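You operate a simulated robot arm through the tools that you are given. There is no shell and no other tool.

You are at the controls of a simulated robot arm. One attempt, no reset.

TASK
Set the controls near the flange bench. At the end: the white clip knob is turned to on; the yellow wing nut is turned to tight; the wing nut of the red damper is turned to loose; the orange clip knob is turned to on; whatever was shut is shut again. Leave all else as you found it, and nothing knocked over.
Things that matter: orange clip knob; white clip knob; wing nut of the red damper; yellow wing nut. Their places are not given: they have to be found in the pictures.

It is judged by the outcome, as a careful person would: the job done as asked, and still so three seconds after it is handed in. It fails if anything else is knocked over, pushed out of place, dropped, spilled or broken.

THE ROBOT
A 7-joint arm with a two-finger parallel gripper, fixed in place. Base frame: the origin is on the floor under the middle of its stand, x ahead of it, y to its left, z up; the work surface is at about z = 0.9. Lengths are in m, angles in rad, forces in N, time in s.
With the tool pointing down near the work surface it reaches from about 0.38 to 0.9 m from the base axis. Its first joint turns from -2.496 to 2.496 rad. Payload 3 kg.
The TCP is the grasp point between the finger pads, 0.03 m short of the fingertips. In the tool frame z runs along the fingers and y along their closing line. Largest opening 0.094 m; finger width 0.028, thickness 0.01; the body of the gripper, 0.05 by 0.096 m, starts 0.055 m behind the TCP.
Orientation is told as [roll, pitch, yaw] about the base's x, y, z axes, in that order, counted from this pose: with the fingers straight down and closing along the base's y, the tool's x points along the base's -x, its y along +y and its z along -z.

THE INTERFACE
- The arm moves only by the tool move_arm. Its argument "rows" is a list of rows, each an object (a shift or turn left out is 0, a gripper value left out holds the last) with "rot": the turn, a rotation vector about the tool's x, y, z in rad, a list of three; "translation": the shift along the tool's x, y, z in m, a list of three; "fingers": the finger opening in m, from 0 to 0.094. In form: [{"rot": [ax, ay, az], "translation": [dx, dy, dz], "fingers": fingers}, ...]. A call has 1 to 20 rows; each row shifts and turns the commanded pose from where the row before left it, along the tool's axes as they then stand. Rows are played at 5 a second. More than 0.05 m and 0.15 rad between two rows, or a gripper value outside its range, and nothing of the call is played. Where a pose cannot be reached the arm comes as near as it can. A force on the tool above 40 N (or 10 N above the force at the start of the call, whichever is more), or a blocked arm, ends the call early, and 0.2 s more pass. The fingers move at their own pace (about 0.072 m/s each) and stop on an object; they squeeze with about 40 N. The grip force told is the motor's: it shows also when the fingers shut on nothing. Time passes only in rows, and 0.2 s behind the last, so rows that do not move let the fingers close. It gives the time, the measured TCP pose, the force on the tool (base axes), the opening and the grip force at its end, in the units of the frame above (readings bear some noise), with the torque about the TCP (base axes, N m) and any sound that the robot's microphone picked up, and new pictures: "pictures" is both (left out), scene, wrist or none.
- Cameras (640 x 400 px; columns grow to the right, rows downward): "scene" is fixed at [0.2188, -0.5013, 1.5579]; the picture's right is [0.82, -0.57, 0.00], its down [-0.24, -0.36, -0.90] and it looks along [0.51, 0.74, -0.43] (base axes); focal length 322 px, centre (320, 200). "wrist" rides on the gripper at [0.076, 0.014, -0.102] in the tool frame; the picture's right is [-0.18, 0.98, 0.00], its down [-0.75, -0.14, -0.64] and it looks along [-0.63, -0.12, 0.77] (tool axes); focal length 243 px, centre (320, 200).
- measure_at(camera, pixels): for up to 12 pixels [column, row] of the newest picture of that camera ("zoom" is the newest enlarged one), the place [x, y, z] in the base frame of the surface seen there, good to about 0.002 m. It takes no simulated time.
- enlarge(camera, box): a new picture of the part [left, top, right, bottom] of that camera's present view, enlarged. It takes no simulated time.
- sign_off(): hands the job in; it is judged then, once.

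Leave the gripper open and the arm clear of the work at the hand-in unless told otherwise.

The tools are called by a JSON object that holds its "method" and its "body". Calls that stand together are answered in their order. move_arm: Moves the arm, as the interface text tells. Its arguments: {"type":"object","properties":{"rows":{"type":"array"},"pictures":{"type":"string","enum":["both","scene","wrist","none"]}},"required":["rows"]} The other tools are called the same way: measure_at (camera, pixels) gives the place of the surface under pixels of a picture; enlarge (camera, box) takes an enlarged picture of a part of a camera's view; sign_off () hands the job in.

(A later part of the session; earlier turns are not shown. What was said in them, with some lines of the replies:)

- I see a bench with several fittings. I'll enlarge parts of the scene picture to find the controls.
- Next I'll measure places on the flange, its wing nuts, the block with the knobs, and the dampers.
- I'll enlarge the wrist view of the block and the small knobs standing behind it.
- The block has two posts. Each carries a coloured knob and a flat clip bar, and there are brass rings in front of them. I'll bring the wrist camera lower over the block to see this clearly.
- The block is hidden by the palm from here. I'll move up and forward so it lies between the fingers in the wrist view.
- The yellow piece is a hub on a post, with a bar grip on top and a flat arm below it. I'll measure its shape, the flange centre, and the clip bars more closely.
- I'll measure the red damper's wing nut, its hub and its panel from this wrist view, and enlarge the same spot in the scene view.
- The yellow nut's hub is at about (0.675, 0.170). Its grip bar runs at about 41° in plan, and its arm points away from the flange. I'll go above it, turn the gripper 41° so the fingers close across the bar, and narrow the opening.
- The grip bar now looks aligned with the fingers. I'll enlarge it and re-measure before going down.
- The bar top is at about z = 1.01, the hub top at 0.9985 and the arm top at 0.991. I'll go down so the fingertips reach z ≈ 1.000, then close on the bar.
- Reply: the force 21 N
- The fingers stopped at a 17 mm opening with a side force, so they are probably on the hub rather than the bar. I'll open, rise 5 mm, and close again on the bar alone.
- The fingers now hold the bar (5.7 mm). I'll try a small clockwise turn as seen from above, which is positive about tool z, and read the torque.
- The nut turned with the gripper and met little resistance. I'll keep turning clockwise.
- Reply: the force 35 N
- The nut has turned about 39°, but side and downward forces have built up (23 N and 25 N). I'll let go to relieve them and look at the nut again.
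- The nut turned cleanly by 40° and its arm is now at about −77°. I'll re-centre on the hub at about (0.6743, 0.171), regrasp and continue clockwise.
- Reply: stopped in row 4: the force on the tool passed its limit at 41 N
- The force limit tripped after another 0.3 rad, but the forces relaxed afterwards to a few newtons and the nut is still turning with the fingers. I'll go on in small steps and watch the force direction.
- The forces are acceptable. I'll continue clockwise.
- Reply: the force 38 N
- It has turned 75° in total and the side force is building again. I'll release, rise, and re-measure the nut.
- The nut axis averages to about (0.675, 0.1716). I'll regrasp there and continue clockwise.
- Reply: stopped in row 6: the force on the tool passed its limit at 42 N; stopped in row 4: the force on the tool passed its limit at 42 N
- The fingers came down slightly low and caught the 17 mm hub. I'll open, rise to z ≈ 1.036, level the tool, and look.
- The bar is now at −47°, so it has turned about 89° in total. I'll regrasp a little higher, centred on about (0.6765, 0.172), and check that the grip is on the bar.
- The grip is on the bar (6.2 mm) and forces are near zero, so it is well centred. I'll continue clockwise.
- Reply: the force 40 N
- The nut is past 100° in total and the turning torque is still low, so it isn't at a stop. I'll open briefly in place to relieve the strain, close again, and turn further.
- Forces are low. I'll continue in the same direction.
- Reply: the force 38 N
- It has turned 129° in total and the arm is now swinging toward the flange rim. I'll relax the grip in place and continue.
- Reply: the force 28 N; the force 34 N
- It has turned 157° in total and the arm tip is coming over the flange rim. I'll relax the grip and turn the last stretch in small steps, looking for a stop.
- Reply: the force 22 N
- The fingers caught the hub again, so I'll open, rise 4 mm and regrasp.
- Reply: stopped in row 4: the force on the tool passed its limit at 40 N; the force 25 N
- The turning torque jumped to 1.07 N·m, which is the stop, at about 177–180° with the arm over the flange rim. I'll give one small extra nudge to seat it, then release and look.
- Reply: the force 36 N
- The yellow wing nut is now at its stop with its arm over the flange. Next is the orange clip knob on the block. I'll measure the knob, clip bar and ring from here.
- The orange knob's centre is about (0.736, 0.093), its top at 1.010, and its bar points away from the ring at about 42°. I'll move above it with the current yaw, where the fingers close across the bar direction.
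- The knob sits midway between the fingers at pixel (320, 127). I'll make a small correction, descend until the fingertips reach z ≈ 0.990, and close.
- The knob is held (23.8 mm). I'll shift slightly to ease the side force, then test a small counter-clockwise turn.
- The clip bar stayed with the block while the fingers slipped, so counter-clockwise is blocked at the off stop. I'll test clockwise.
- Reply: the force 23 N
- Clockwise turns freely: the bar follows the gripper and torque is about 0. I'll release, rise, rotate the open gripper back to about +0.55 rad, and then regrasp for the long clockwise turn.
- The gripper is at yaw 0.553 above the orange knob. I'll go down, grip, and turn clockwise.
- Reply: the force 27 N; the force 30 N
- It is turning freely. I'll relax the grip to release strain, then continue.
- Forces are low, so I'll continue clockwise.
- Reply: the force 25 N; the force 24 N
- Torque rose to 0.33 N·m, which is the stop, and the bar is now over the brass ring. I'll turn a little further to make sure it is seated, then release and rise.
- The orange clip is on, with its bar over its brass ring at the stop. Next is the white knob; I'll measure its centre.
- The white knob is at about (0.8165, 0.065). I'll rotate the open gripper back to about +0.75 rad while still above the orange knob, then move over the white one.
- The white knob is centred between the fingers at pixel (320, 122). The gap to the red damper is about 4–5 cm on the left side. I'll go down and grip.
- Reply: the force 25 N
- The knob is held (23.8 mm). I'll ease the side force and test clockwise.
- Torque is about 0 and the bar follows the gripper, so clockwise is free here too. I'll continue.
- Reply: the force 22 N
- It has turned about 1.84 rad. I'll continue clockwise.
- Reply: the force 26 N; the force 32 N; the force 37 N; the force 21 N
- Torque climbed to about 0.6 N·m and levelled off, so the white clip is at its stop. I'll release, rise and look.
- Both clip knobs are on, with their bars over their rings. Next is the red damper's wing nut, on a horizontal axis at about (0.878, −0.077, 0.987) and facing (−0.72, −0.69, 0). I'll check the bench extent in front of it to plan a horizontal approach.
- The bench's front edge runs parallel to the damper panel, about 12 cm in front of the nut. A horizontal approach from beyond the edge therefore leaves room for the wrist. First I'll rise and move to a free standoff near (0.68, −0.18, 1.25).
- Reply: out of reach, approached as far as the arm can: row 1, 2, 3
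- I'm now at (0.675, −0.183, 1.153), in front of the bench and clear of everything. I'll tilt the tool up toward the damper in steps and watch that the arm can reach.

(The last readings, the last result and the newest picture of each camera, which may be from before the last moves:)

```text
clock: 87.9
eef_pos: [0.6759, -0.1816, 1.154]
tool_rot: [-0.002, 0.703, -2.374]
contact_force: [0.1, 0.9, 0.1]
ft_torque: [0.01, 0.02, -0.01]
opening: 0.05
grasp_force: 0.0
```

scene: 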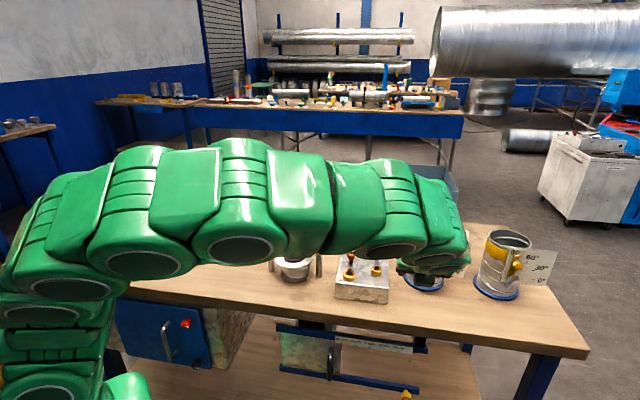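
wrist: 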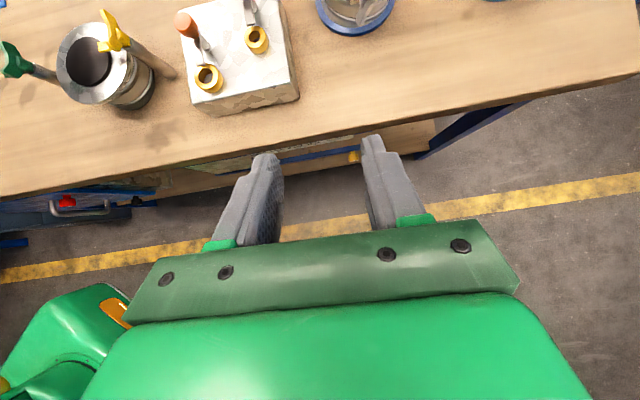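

The tilt works and the camera is now above the fingers. I'll continue toward horizontal.

{"method": "move_arm", "body": {"rows": [{"rot": [0, 0.14, 0]}, {"rot": [0, 0.14, 0]}, {"rot": [0, 0.14, 0]}, {"rot": [0, 0.14, 0]}, {"rot": [0, 0.14, 0]}, {}]}}

```text
clock: 89.3
eef_pos: [0.6763, -0.1813, 1.1541]
tool_rot: [-0.004, 1.402, -2.382]
contact_force: [-0.3, 0.6, 0.9]
ft_torque: [-0.01, 0.01, 0.03]
opening: 0.0498
grasp_force: 0.1
```

scene: 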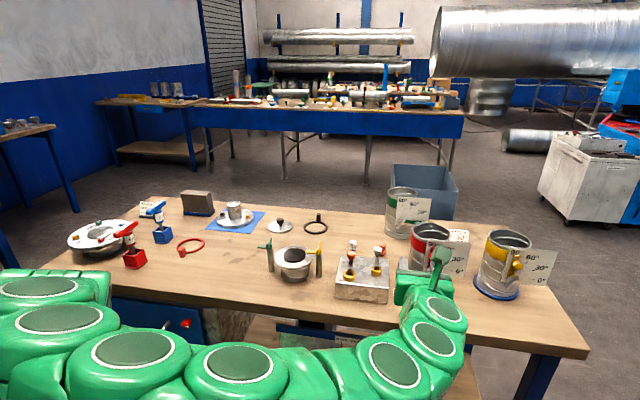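
wrist: 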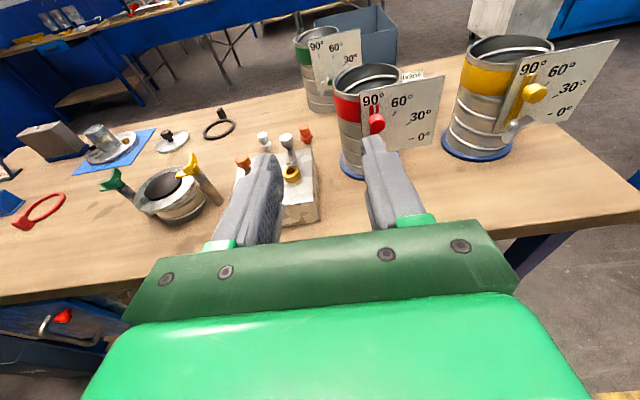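

The horizontal pose is reachable. The nut is behind the right finger in this view. I'll shift right along the bench front (tool +y) by 6 cm and finish levelling, so the nut comes between the fingers.

{"method": "move_arm", "body": {"rows": [{"rot": [0, 0.085, 0]}, {"rot": [0, 0.084, 0]}, {"translation": [0, 0.031, 0]}, {"translation": [0, 0.032, 0]}, {"translation": [-0.04, 0, 0]}, {}]}}

```text
clock: 90.7
eef_pos: [0.7199, -0.225, 1.114]
tool_rot: [-2.485, 1.571, 1.422]
contact_force: [-0.2, -0.1, 0.0]
ft_torque: [0.04, 0.0, 0.0]
opening: 0.0498
grasp_force: 0.1
```

scene: 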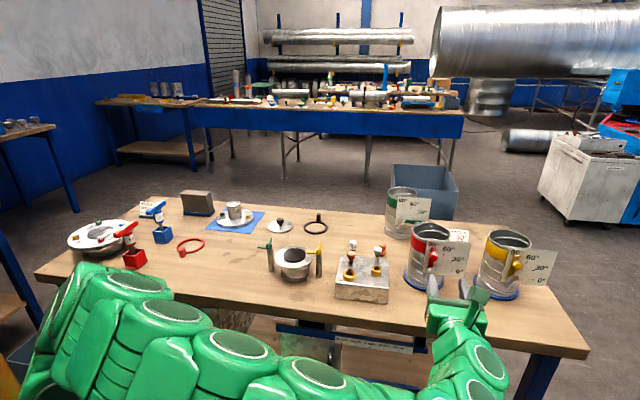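
wrist: 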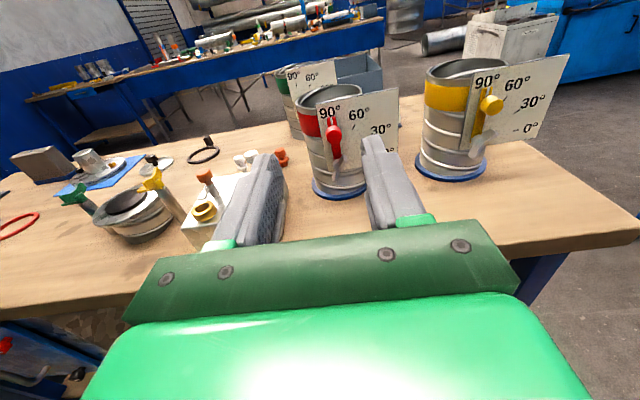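

The tool is level and the nut is visible at about (337, 162). I'll enlarge and measure.

{"method": "enlarge", "body": {"camera": "wrist", "box": [290, 80, 410, 200]}}

{"method": "enlarge", "body": {"camera": "wrist", "box": [310, 110, 370, 185]}}

{"method": "enlarge", "body": {"camera": "scene", "box": [405, 215, 475, 265]}}

```text
3.33 times, centred on (350, 140) of wrist
```

zoom: 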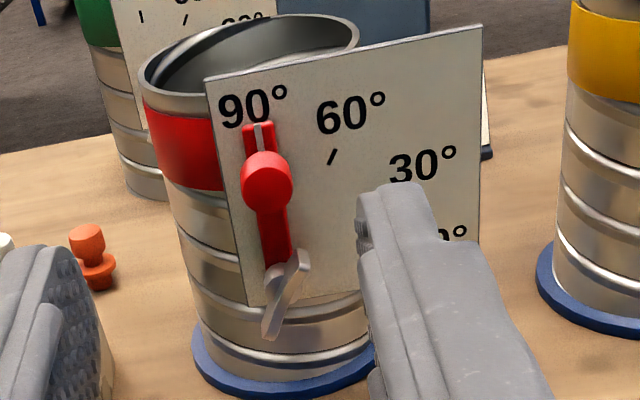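

```text
5.33 times, centred on (340, 148) of wrist
```

zoom: 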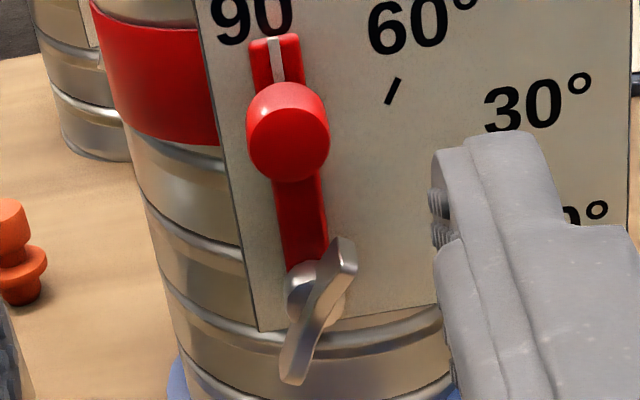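

```text
8.00 times, centred on (440, 240) of scene
```

zoom: 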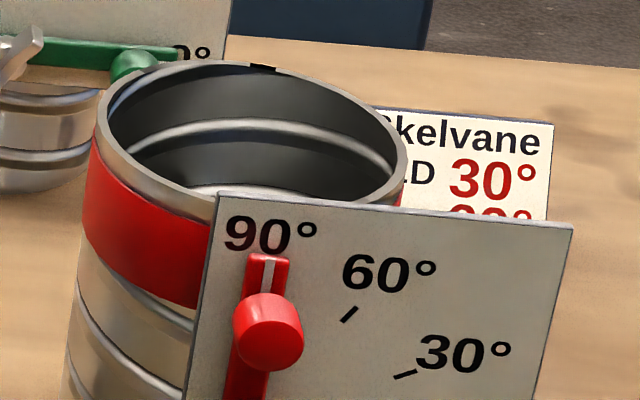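

{"method": "measure_at", "body": {"camera": "wrist", "pixels": [[345, 159], [335, 180], [340, 169], [338, 166], [336, 164], [334, 135], [332, 140], [346, 110], [380, 120], [336, 155], [341, 164], [337, 175]]}}

```text
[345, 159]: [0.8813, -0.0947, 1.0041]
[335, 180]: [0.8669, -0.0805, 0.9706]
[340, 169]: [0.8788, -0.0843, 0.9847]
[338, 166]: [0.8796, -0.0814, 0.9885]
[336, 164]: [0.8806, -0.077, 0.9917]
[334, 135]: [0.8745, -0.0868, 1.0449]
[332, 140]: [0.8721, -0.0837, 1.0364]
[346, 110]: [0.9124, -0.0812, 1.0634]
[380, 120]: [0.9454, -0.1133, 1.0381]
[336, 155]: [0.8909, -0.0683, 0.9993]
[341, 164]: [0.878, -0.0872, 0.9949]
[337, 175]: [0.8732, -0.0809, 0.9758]
```

In panel coordinates the nut axis is at about (0.879, −0.081), z ≈ 0.987, the wing lies about 59° above horizontal, and the red lever knob is directly above it. I'll square the tool to the panel, lower to the nut's height while still in front of the bench, and turn the gripper 31° so the fingers close across the wing.

{"method": "move_arm", "body": {"rows": [{"rot": [0.021, 0, 0], "translation": [0, 0.0109, 0]}, {"translation": [-0.042, 0, 0]}, {"translation": [-0.042, 0, 0]}, {"translation": [-0.0427, 0, 0]}, {"rot": [0, 0, 0.135]}, {"rot": [0, 0, 0.135]}, {"rot": [0, 0, 0.135]}, {"rot": [0, 0, 0.136]}, {}]}}

```text
clock: 92.7
eef_pos: [0.7281, -0.2348, 0.9877]
tool_rot: [-1.573, 1.025, 2.357]
contact_force: [0.0, 0.7, 0.1]
ft_torque: [0.0, -0.01, 0.03]
opening: 0.0501
grasp_force: 0.1
```

scene: 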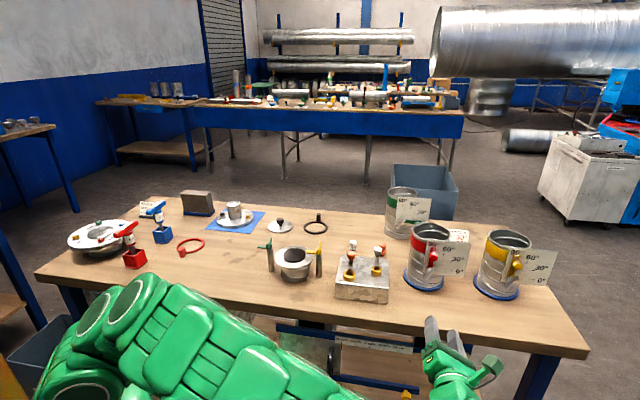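
wrist: 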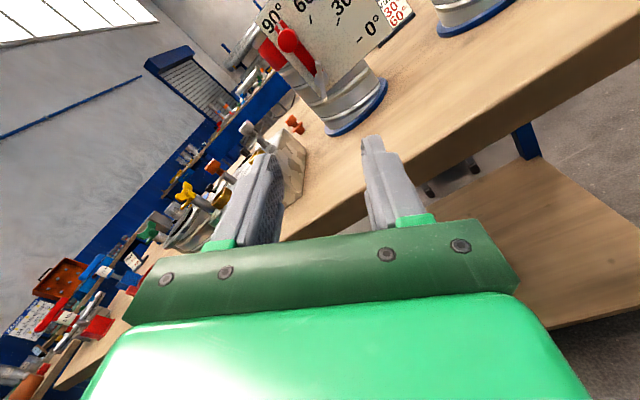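

{"method": "enlarge", "body": {"camera": "wrist", "box": [270, 10, 370, 110]}}

{"method": "measure_at", "body": {"camera": "wrist", "pixels": [[318, 70], [321, 90], [319, 80], [315, 62], [309, 60], [300, 50], [291, 38]]}}

```text
4.00 times, centred on (320, 60) of wrist
```

zoom: 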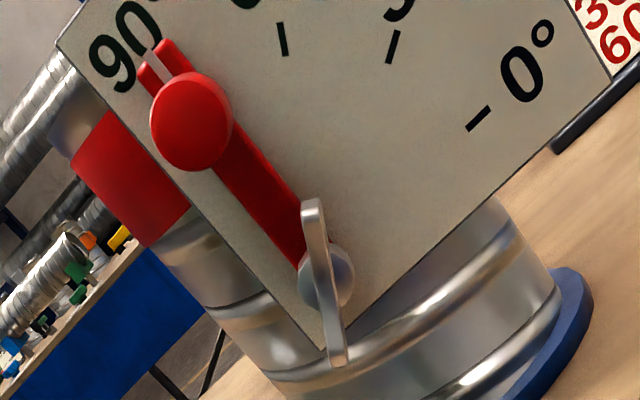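

```text
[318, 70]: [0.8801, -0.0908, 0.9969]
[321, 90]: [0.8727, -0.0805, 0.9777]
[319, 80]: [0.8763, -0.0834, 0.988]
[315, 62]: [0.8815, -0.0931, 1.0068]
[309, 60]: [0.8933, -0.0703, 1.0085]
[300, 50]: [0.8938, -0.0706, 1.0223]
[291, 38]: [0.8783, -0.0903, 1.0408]
```

The wing runs along the gripper's centre line, as wanted. I'll narrow the fingers and advance to just short of the nut.

{"method": "move_arm", "body": {"rows": [{"translation": [-0.0007, -0.0011, 0.04], "fingers": 0.036}, {"translation": [0, 0, 0.04]}, {"translation": [0, 0, 0.04]}, {"translation": [0, 0, 0.03]}, {}]}}

{"method": "enlarge", "body": {"camera": "wrist", "box": [250, 80, 390, 220]}}

{"method": "enlarge", "body": {"camera": "scene", "box": [390, 220, 490, 310]}}

```text
clock: 93.9
eef_pos: [0.8317, -0.1278, 0.9881]
tool_rot: [-1.572, 1.028, 2.356]
contact_force: [0.3, 0.4, -0.4]
ft_torque: [0.02, 0.0, -0.02]
opening: 0.0357
grasp_force: 0.0
```

scene: 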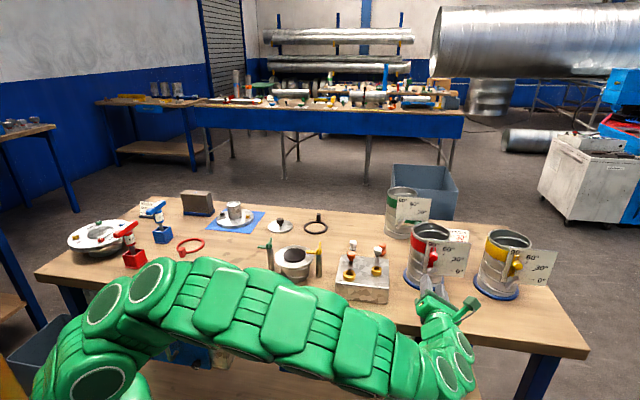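
wrist: 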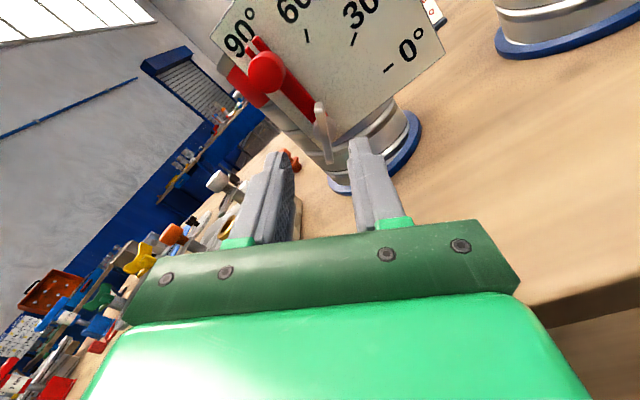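

```text
2.86 times, centred on (320, 150) of wrist
```

zoom: 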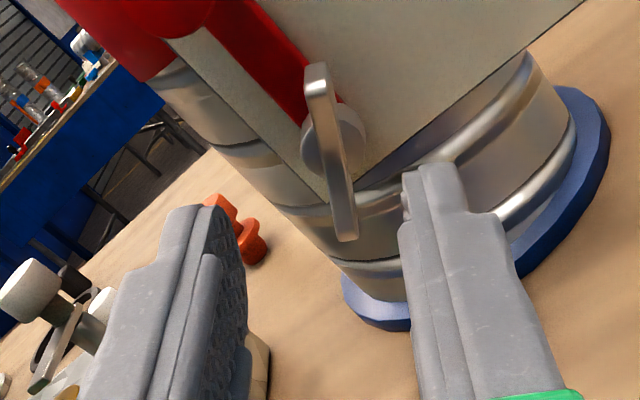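

```text
4.44 times, centred on (440, 265) of scene
```

zoom: 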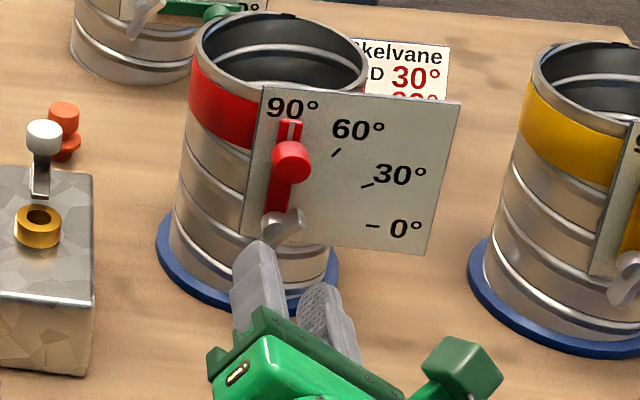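

The fingers straddle the wing from about 3 cm away. I'll advance 4 cm and close gently on the wing.

{"method": "move_arm", "body": {"rows": [{"translation": [0, 0, 0.02]}, {"translation": [0, 0, 0.012]}, {"translation": [0, 0, 0.008]}, {}], "pictures": "wrist"}}

{"method": "enlarge", "body": {"camera": "wrist", "box": [250, 80, 390, 220]}}

```text
clock: 94.9
eef_pos: [0.8608, -0.0982, 0.9884]
tool_rot: [-1.572, 1.029, 2.358]
contact_force: [-0.4, 1.0, 0.0]
ft_torque: [-0.01, 0.0, 0.02]
opening: 0.0359
grasp_force: 0.1
```

wrist: 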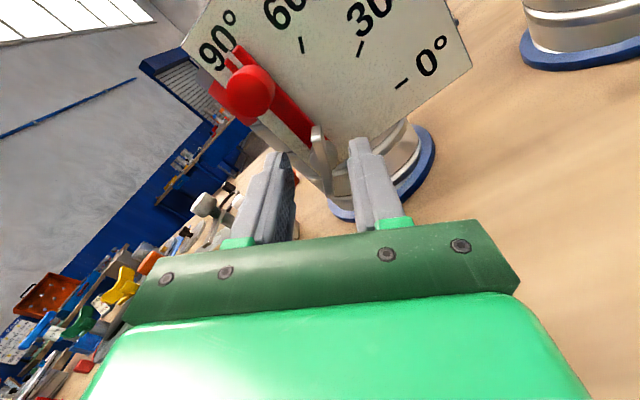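

```text
2.86 times, centred on (320, 150) of wrist
```

zoom: 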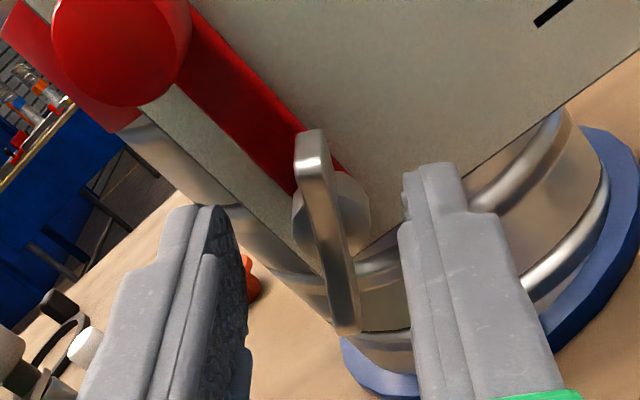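

I'm a bit deep relative to the hub, judging by what happened with the yellow nut. I'll back off 3 mm, then close on the wing.

{"method": "move_arm", "body": {"rows": [{"translation": [0, 0, -0.003]}, {"fingers": 0.0}, {}, {}, {}], "pictures": "wrist"}}

```text
clock: 96.2
eef_pos: [0.8589, -0.1034, 0.9858]
tool_rot: [-1.568, 1.03, 2.357]
contact_force: [22.3, -2.9, -7.8]
ft_torque: [-0.54, -0.8, -0.25]
opening: 0.0055
grasp_force: 40.1
stopped in row 5: the force on the tool passed its limit at 41 N (the readings are from after the stop); the commanded pose is now the measured one
```

wrist: 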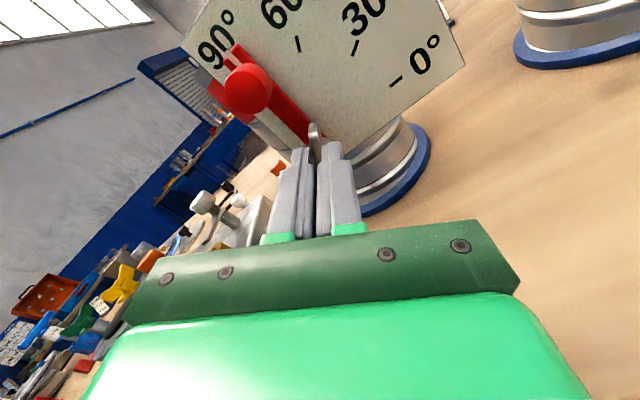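

The wing is gripped (5.5 mm). I'll ease the side load by 1 mm and test a small counter-clockwise turn seen from the front, which is the loosening direction.

{"method": "move_arm", "body": {"rows": [{"translation": [0, 0.001, 0]}, {"rot": [0, 0, -0.06]}, {"rot": [0, 0, -0.06]}, {}], "pictures": "wrist"}}

```text
clock: 97.2
eef_pos: [0.8596, -0.1024, 0.9863]
tool_rot: [-1.573, 1.151, 2.354]
contact_force: [34.4, 5.6, 5.1]
ft_torque: [0.47, -0.49, -0.62]
opening: 0.0061
grasp_force: 40.2
```

wrist: 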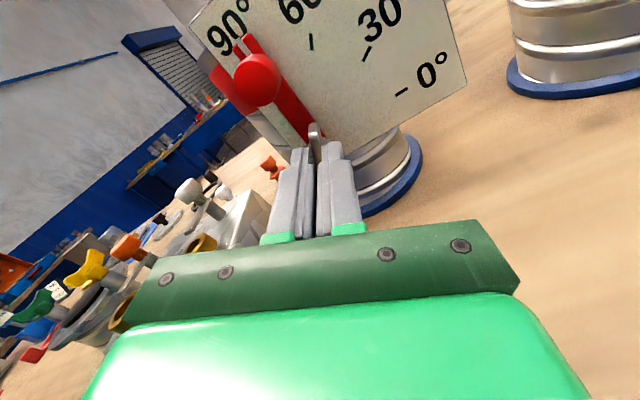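

It turned freely (the torque about the nut axis is about 0) and the wing stays in the fingers. I'll relax the grip to remove side load, then continue counter-clockwise.

{"method": "move_arm", "body": {"rows": [{"fingers": 0.02}, {}, {"fingers": 0.0}, {}, {}], "pictures": "none"}}

```text
clock: 98.4
eef_pos: [0.8573, -0.1035, 0.9871]
tool_rot: [-1.569, 1.149, 2.357]
contact_force: [-6.3, -1.5, -2.6]
ft_torque: [0.01, 0.02, 0.09]
opening: 0.0058
grasp_force: 39.6
```

{"method": "move_arm", "body": {"rows": [{"rot": [0, 0, -0.07]}, {"rot": [0, 0, -0.07]}, {"rot": [0, 0, -0.07]}, {}], "pictures": "none"}}

```text
clock: 99.4
eef_pos: [0.8582, -0.1033, 0.9854]
tool_rot: [-1.564, 1.361, 2.363]
contact_force: [-37.2, -1.3, -12.1]
ft_torque: [-0.04, 0.06, 0.65]
opening: 0.0059
grasp_force: 40.4
```

The turn is free but the rigid grip builds side force. I'll open the fingers slightly (9 mm) so they drive the wing like a slot, and continue.

{"method": "move_arm", "body": {"rows": [{"fingers": 0.009}, {}, {"rot": [0, 0, -0.07]}, {"rot": [0, 0, -0.07]}, {"rot": [0, 0, -0.07]}, {}], "pictures": "wrist"}}

```text
clock: 100.8
eef_pos: [0.859, -0.1029, 0.9867]
tool_rot: [-1.082, 1.568, 2.843]
contact_force: [-0.5, 0.7, -1.1]
ft_torque: [-0.02, -0.04, 0.0]
opening: 0.0093
grasp_force: 0.1
```

wrist: 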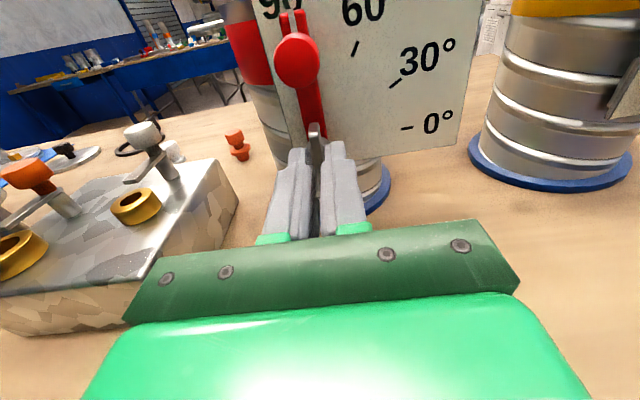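

The forces are now about zero and the wing is following. I'll continue counter-clockwise this way.

{"method": "move_arm", "body": {"rows": [{"rot": [0, 0, -0.08]}, {"rot": [0, 0, -0.08]}, {"rot": [0, 0, -0.08]}, {"rot": [0, 0, -0.08]}, {"rot": [0, 0, -0.08]}, {}], "pictures": "wrist"}}

```text
clock: 102.2
eef_pos: [0.859, -0.1043, 0.9857]
tool_rot: [1.569, 1.173, -0.79]
contact_force: [-2.8, 1.9, -1.6]
ft_torque: [0.0, 0.05, 0.08]
opening: 0.0104
grasp_force: 1.3
```

wrist: 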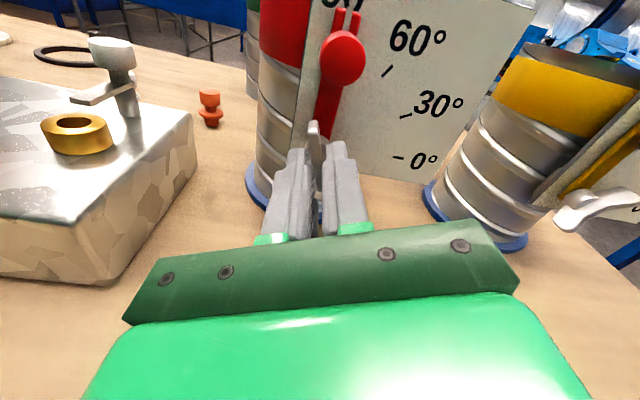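

The opening was pushed to 10.4 mm, so there may be some resistance. I'll look closely.

{"method": "enlarge", "body": {"camera": "wrist", "box": [260, 90, 380, 220]}}

{"method": "enlarge", "body": {"camera": "scene", "box": [400, 220, 480, 310]}}

```text
3.08 times, centred on (320, 155) of wrist
```

zoom: 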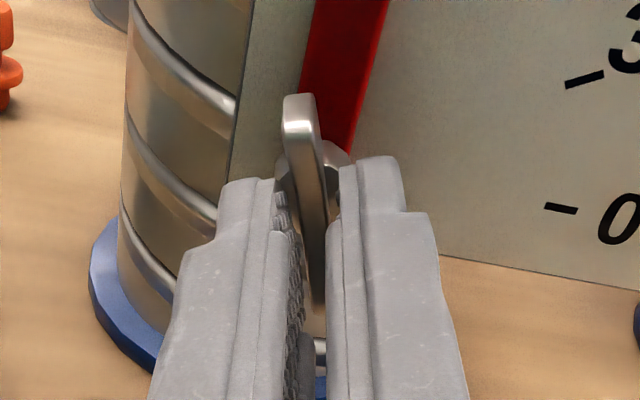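

```text
4.44 times, centred on (440, 265) of scene
```

zoom: 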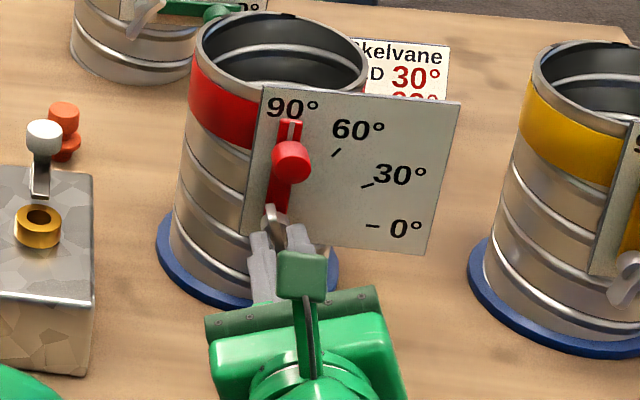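

{"method": "move_arm", "body": {"rows": [{"rot": [0, 0, -0.08]}, {"rot": [0, 0, -0.08]}, {"rot": [0, 0, -0.08]}, {"rot": [0, 0, -0.08]}, {}], "pictures": "wrist"}}

{"method": "enlarge", "body": {"camera": "wrist", "box": [260, 90, 380, 220]}}

```text
clock: 103.4
eef_pos: [0.8581, -0.1027, 0.9869]
tool_rot: [1.569, 0.853, -0.788]
contact_force: [-1.0, 2.1, -2.6]
ft_torque: [-0.03, 0.07, 0.06]
opening: 0.0113
grasp_force: 2.6
```

wrist: 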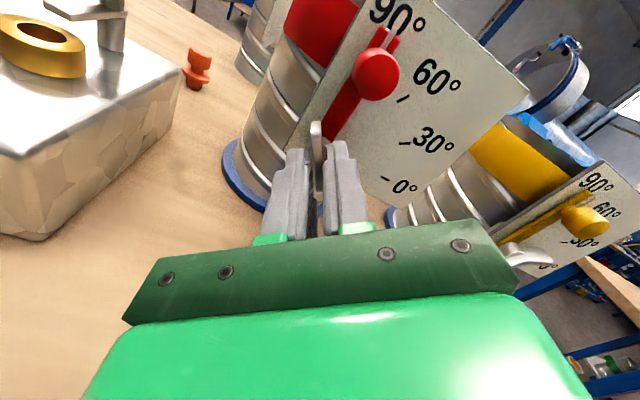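

```text
3.08 times, centred on (320, 155) of wrist
```

zoom: 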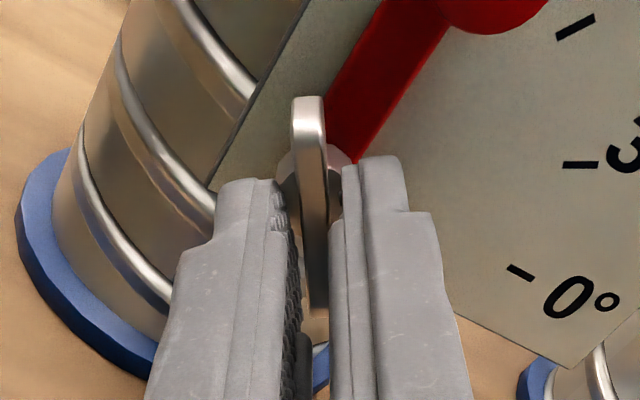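

{"method": "move_arm", "body": {"rows": [{"fingers": 0.0075}, {}, {"rot": [0, 0, -0.08]}, {"rot": [0, 0, -0.08]}, {"rot": [0, 0, -0.08]}, {"rot": [0, 0, -0.08]}, {}], "pictures": "wrist"}}

{"method": "enlarge", "body": {"camera": "wrist", "box": [260, 90, 380, 220]}}

```text
clock: 105.0
eef_pos: [0.8601, -0.1047, 0.9862]
tool_rot: [1.568, 0.533, -0.788]
contact_force: [-0.5, 0.9, -2.1]
ft_torque: [-0.05, 0.03, 0.06]
opening: 0.009
grasp_force: 1.1
```

wrist: 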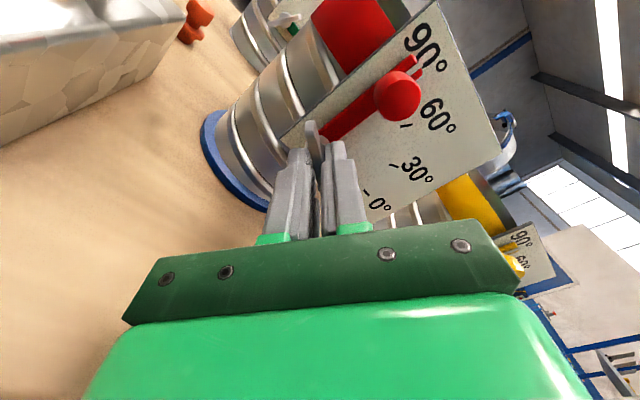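

```text
3.08 times, centred on (320, 155) of wrist
```

zoom: 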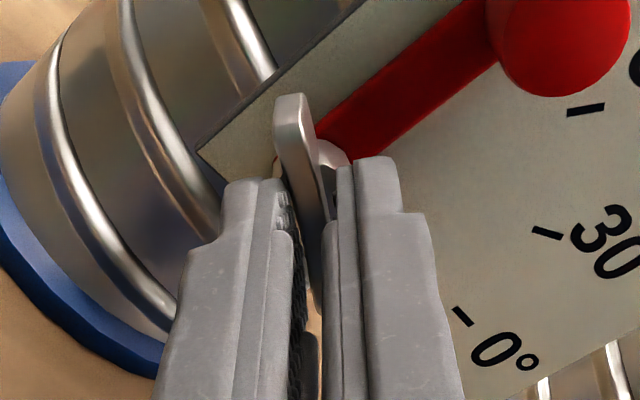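

It has turned about 90° and is still turning freely with no stop yet. I'll continue counter-clockwise.

{"method": "move_arm", "body": {"rows": [{"rot": [0, 0, -0.08]}, {"rot": [0, 0, -0.08]}, {"rot": [0, 0, -0.08]}, {"rot": [0, 0, -0.08]}, {"rot": [0, 0, -0.08]}, {}], "pictures": "wrist"}}

{"method": "enlarge", "body": {"camera": "wrist", "box": [260, 90, 380, 220]}}

{"method": "enlarge", "body": {"camera": "scene", "box": [400, 220, 480, 310]}}

```text
clock: 106.4
eef_pos: [0.8587, -0.1046, 0.9864]
tool_rot: [1.57, 0.132, -0.787]
contact_force: [0.5, -1.1, -2.5]
ft_torque: [-0.01, 0.04, -0.03]
opening: 0.009
grasp_force: 0.9
```

wrist: 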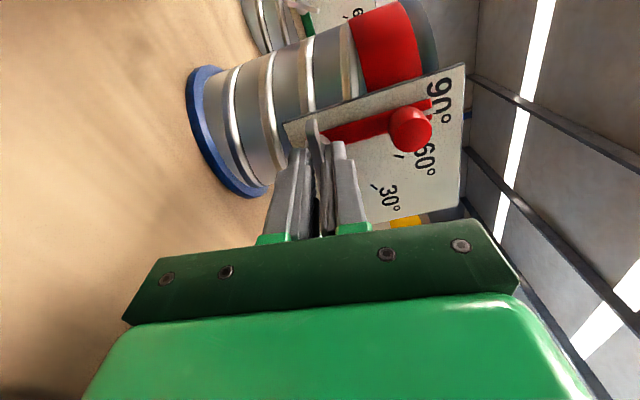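

```text
3.08 times, centred on (320, 155) of wrist
```

zoom: 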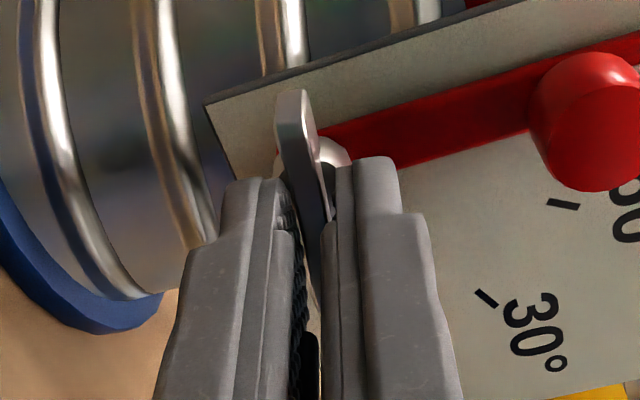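

```text
4.44 times, centred on (440, 265) of scene
```

zoom: 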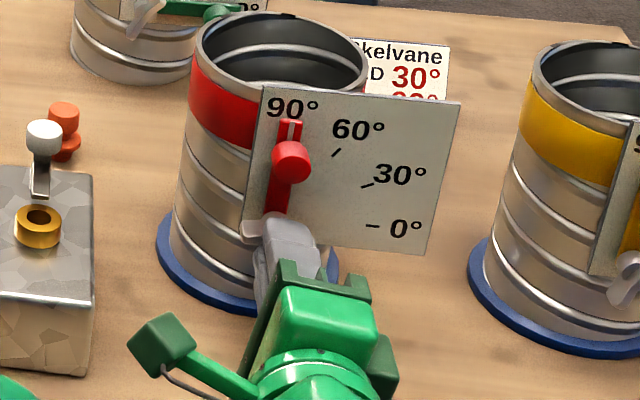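

It's still following without resistance. I'll continue; the camera bracket on the left stays above the bench.

{"method": "move_arm", "body": {"rows": [{"rot": [0, 0, -0.08]}, {"rot": [0, 0, -0.08]}, {"rot": [0, 0, -0.08]}, {"rot": [0, 0, -0.08]}, {}], "pictures": "wrist"}}

{"method": "enlarge", "body": {"camera": "wrist", "box": [260, 90, 380, 220]}}

```text
clock: 107.6
eef_pos: [0.8603, -0.1035, 0.9872]
tool_rot: [1.569, -0.188, -0.784]
contact_force: [-2.4, 2.7, -10.5]
ft_torque: [-0.01, 0.29, 0.1]
opening: 0.0132
grasp_force: 5.0
```

wrist: 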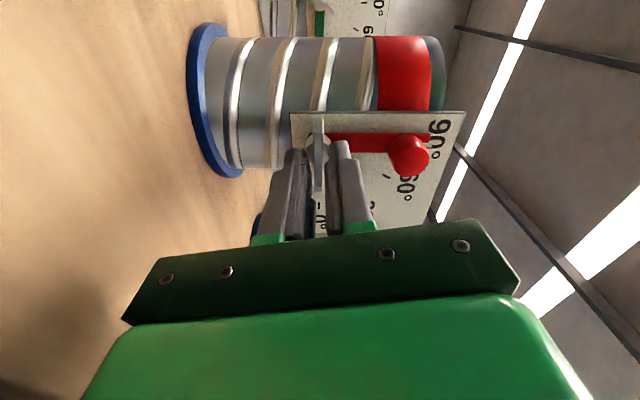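

```text
3.08 times, centred on (320, 155) of wrist
```

zoom: 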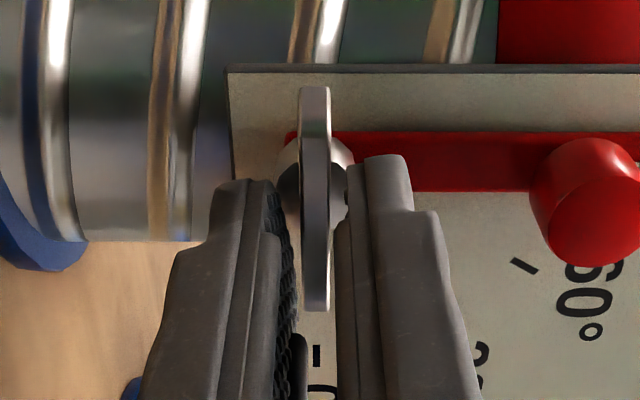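

The fingers were pushed open to 13 mm, with torque appearing after about 120° of turn. It may be the loose stop. I'll back off slightly, grip the wing properly, and test the turn again.

{"method": "move_arm", "body": {"rows": [{"rot": [0, 0, 0.08]}, {"rot": [0, 0, 0.08]}, {"fingers": 0.0}, {}, {}], "pictures": "none"}}

{"method": "move_arm", "body": {"rows": [{"rot": [0, 0, -0.05]}, {"rot": [0, 0, -0.05]}, {}], "pictures": "wrist"}}

{"method": "enlarge", "body": {"camera": "wrist", "box": [260, 90, 380, 220]}}

```text
clock: 108.8
eef_pos: [0.8594, -0.1027, 0.9847]
tool_rot: [1.568, -0.026, -0.792]
contact_force: [9.9, -8.2, -30.8]
ft_torque: [0.49, 1.14, -0.87]
opening: 0.0059
grasp_force: 40.2
```

```text
clock: 109.6
eef_pos: [0.8582, -0.1036, 0.9844]
tool_rot: [1.568, -0.126, -0.785]
contact_force: [-10.6, -10.5, -39.5]
ft_torque: [0.48, 1.31, 0.38]
opening: 0.0087
grasp_force: 42.2
```

wrist: 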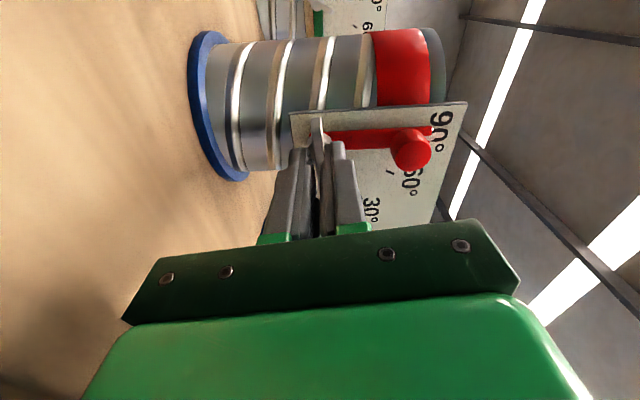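

```text
3.08 times, centred on (320, 155) of wrist
```

zoom: 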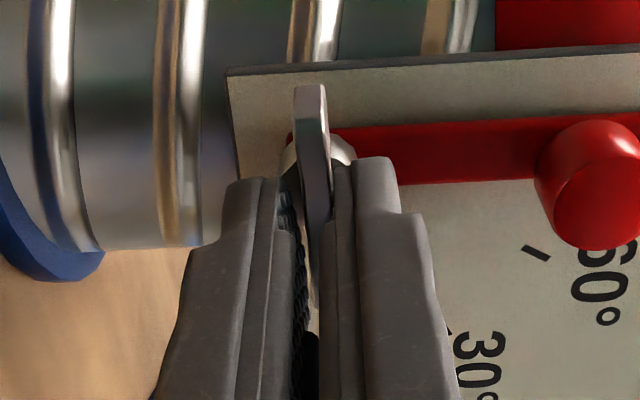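

The torque about the nut axis is about 1.3 N·m, so this is a firm stop, about 120° counter-clockwise from where it began. The nut is fully loose. I'll open straight off it without turning back, then retract along the approach line.

{"method": "move_arm", "body": {"rows": [{"fingers": 0.036}, {}, {"translation": [0, 0, -0.03]}, {"translation": [0, 0, -0.04]}, {"translation": [0, 0, -0.04]}, {"translation": [0, 0, -0.04]}, {}]}}

{"method": "enlarge", "body": {"camera": "wrist", "box": [230, 0, 430, 160]}}

{"method": "enlarge", "body": {"camera": "scene", "box": [390, 210, 490, 300]}}

```text
clock: 111.2
eef_pos: [0.7538, -0.2095, 0.9845]
tool_rot: [1.57, -0.126, -0.787]
contact_force: [0.1, -0.1, 0.9]
ft_torque: [0.02, 0.0, -0.02]
opening: 0.0362
grasp_force: 0.1
```

scene: 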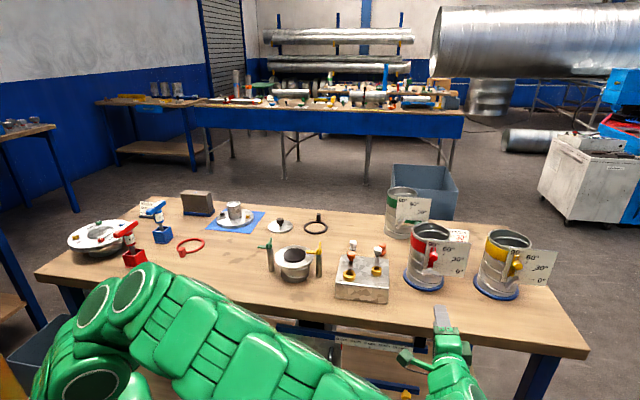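
wrist: 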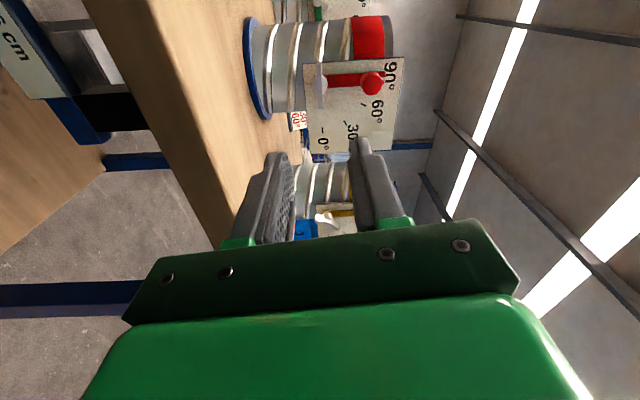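

```text
2.50 times, centred on (330, 80) of wrist
```

zoom: 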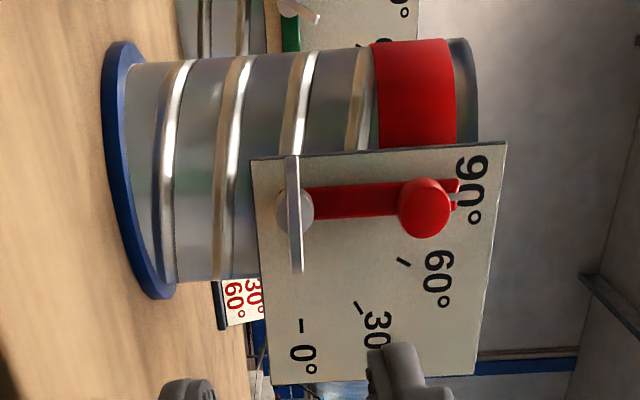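

```text
4.44 times, centred on (440, 255) of scene
```

zoom: 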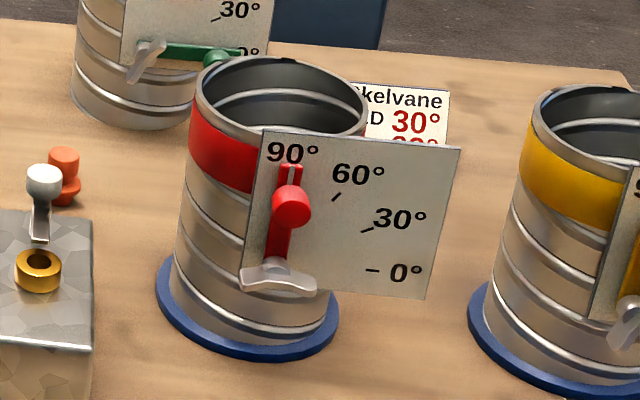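

The nut is now turned to loose (its wing is horizontal) and the red lever is still at 90°. I'll back off further, rise, roll the gripper upright, and return to the down pose by the path I came.

{"method": "move_arm", "body": {"rows": [{"translation": [0, 0, -0.035]}, {"translation": [-0.0055, 0.0447, 0]}, {"translation": [-0.0055, 0.0447, 0]}, {"translation": [-0.0055, 0.0447, 0]}, {"rot": [0, 0, 0.142]}, {"rot": [0, 0, 0.142]}, {"rot": [0, 0, 0.142]}, {"rot": [0, 0, 0.142]}, {"rot": [0, 0, 0.142]}, {"rot": [0, 0, 0.142]}, {"rot": [0, 0, 0.142]}, {"rot": [0, 0, 0.142]}, {"rot": [0, 0, 0.142]}, {"rot": [0, 0, 0.142]}, {"rot": [0, 0, 0.142]}, {"rot": [0, 0, 0.135]}, {}]}}

```text
clock: 114.8
eef_pos: [0.7271, -0.234, 1.1219]
tool_rot: [-1.314, 1.569, 2.615]
contact_force: [-0.2, 0.3, -0.5]
ft_torque: [0.03, -0.04, -0.02]
opening: 0.0361
grasp_force: 0.1
```

scene: 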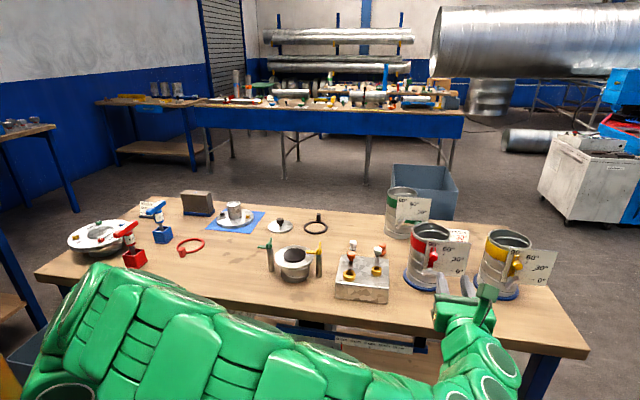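
wrist: 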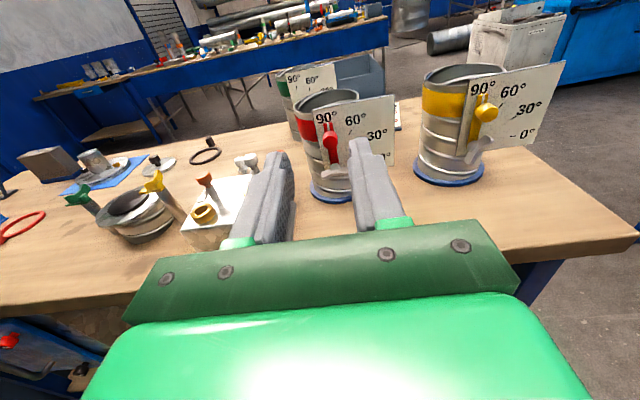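

Next I'll move left and up a little, then tilt the tool back down in steps.

{"method": "move_arm", "body": {"rows": [{"translation": [0.017, -0.035, 0]}, {"translation": [0.018, -0.035, 0]}, {"rot": [0, -0.14, 0]}, {"rot": [0, -0.14, 0]}, {"rot": [0, -0.14, 0]}, {"rot": [0, -0.14, 0]}, {"rot": [0, -0.14, 0]}, {"rot": [0, -0.14, 0]}, {"rot": [0, -0.14, 0]}, {"rot": [0, -0.14, 0]}, {"rot": [0, -0.14, 0]}, {"rot": [0, -0.14, 0]}, {"rot": [0, -0.14, 0]}, {}]}}

```text
clock: 117.8
eef_pos: [0.6785, -0.1845, 1.1571]
tool_rot: [-0.002, 0.029, -2.357]
contact_force: [0.5, 0.4, -0.3]
ft_torque: [0.01, 0.0, 0.03]
opening: 0.0358
grasp_force: 0.1
```

scene: 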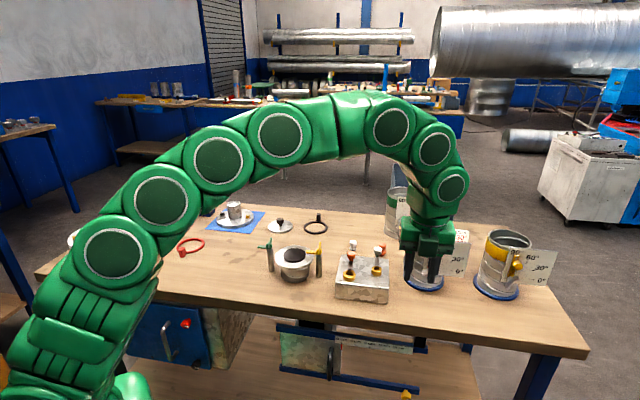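
wrist: 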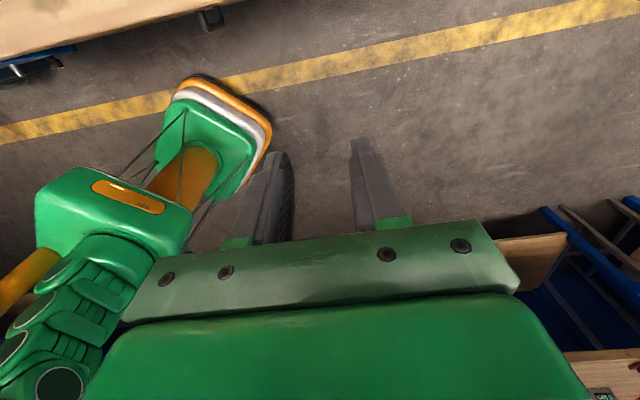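

I'll rise and move away from the work to near the starting place, then check everything.

{"method": "move_arm", "body": {"rows": [{"translation": [0, 0, -0.035], "fingers": 0.09}, {"translation": [0, 0, -0.035]}, {"translation": [0, 0, -0.03]}, {"translation": [0, -0.043, 0]}, {"translation": [0, -0.043, 0]}, {"translation": [0, -0.043, 0]}, {"translation": [0, -0.043, 0]}, {"translation": [0, -0.043, 0]}, {"translation": [-0.03, 0, 0]}, {"translation": [-0.03, 0, 0]}, {}]}}

{"method": "enlarge", "body": {"camera": "scene", "box": [240, 220, 400, 310]}}

{"method": "enlarge", "body": {"camera": "scene", "box": [370, 180, 570, 310]}}

{"method": "enlarge", "body": {"camera": "scene", "box": [90, 280, 430, 400]}}

```text
clock: 120.2
eef_pos: [0.4828, -0.0759, 1.2557]
tool_rot: [-0.002, 0.03, -2.359]
contact_force: [-0.8, -0.2, -0.6]
ft_torque: [0.08, 0.03, 0.0]
opening: 0.0902
grasp_force: 0.0
```

scene: 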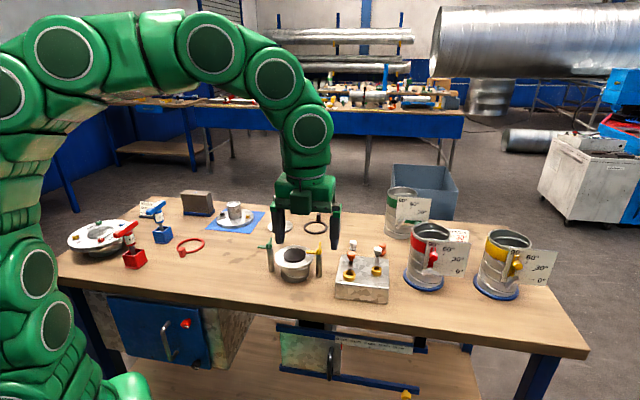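
wrist: 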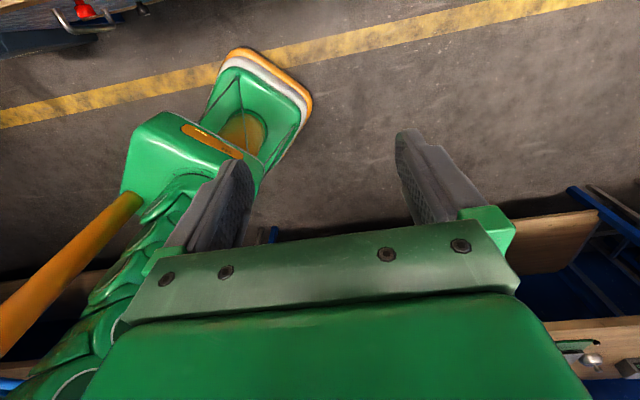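

```text
4.00 times, centred on (320, 265) of scene
```

zoom: 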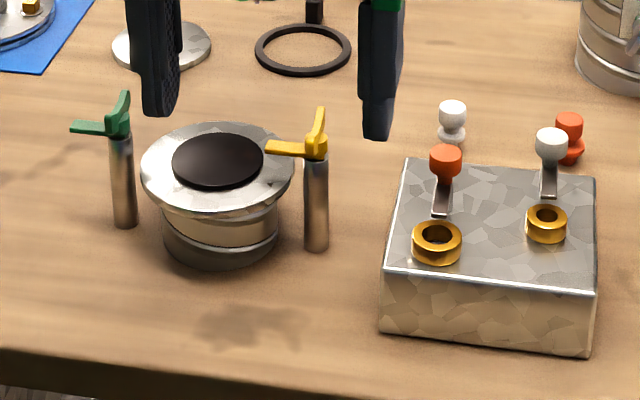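

```text
3.08 times, centred on (470, 245) of scene
```

zoom: 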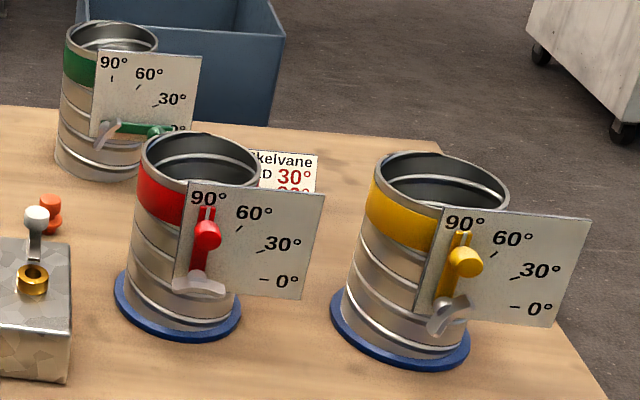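

```text
1.88 times, centred on (260, 340) of scene
```

zoom: 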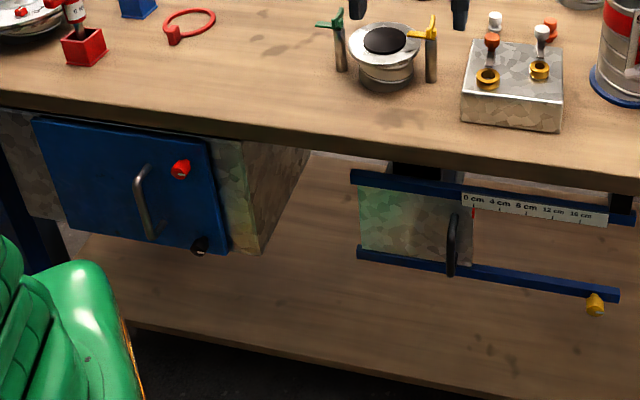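

All four controls read as asked:
- **Yellow wing nut:** at its stop with its arm over the flange.
- **Orange and white clips:** bars over their rings.
- **Red damper's wing nut:** at its loose stop, lever still at 90°.

The blue door is still shut, the slide is still at 0 cm, and nothing else has moved. The gripper is open and clear of the work, so I'm handing in.

{"method": "sign_off", "body": {}}

```text
The job is handed in.
```

All four controls are set as asked, and I handed the job in. The hand-in only confirmed receipt, so I don't have the judge's verdict.

- **White clip knob:** turned clockwise about half a turn to its stop, with the clip bar now over its brass ring. I took this as "on", because there was no marking to read.
- **Orange clip knob:** turned the same way to its stop, with its bar over its ring.
- **Yellow wing nut:** turned clockwise about half a turn to a firm stop, with its arm over the flange rim (tight).
- **Red damper's wing nut:** turned counter-clockwise about 120° to a firm stop. I took this direction as "loose" by the usual thread convention. The red lever is still at 90°.

I opened nothing. In the last pictures the blue door is still shut and the slide is still at 0 cm. Nothing on the bench looks moved or knocked over. The gripper is open and raised clear of the bench.
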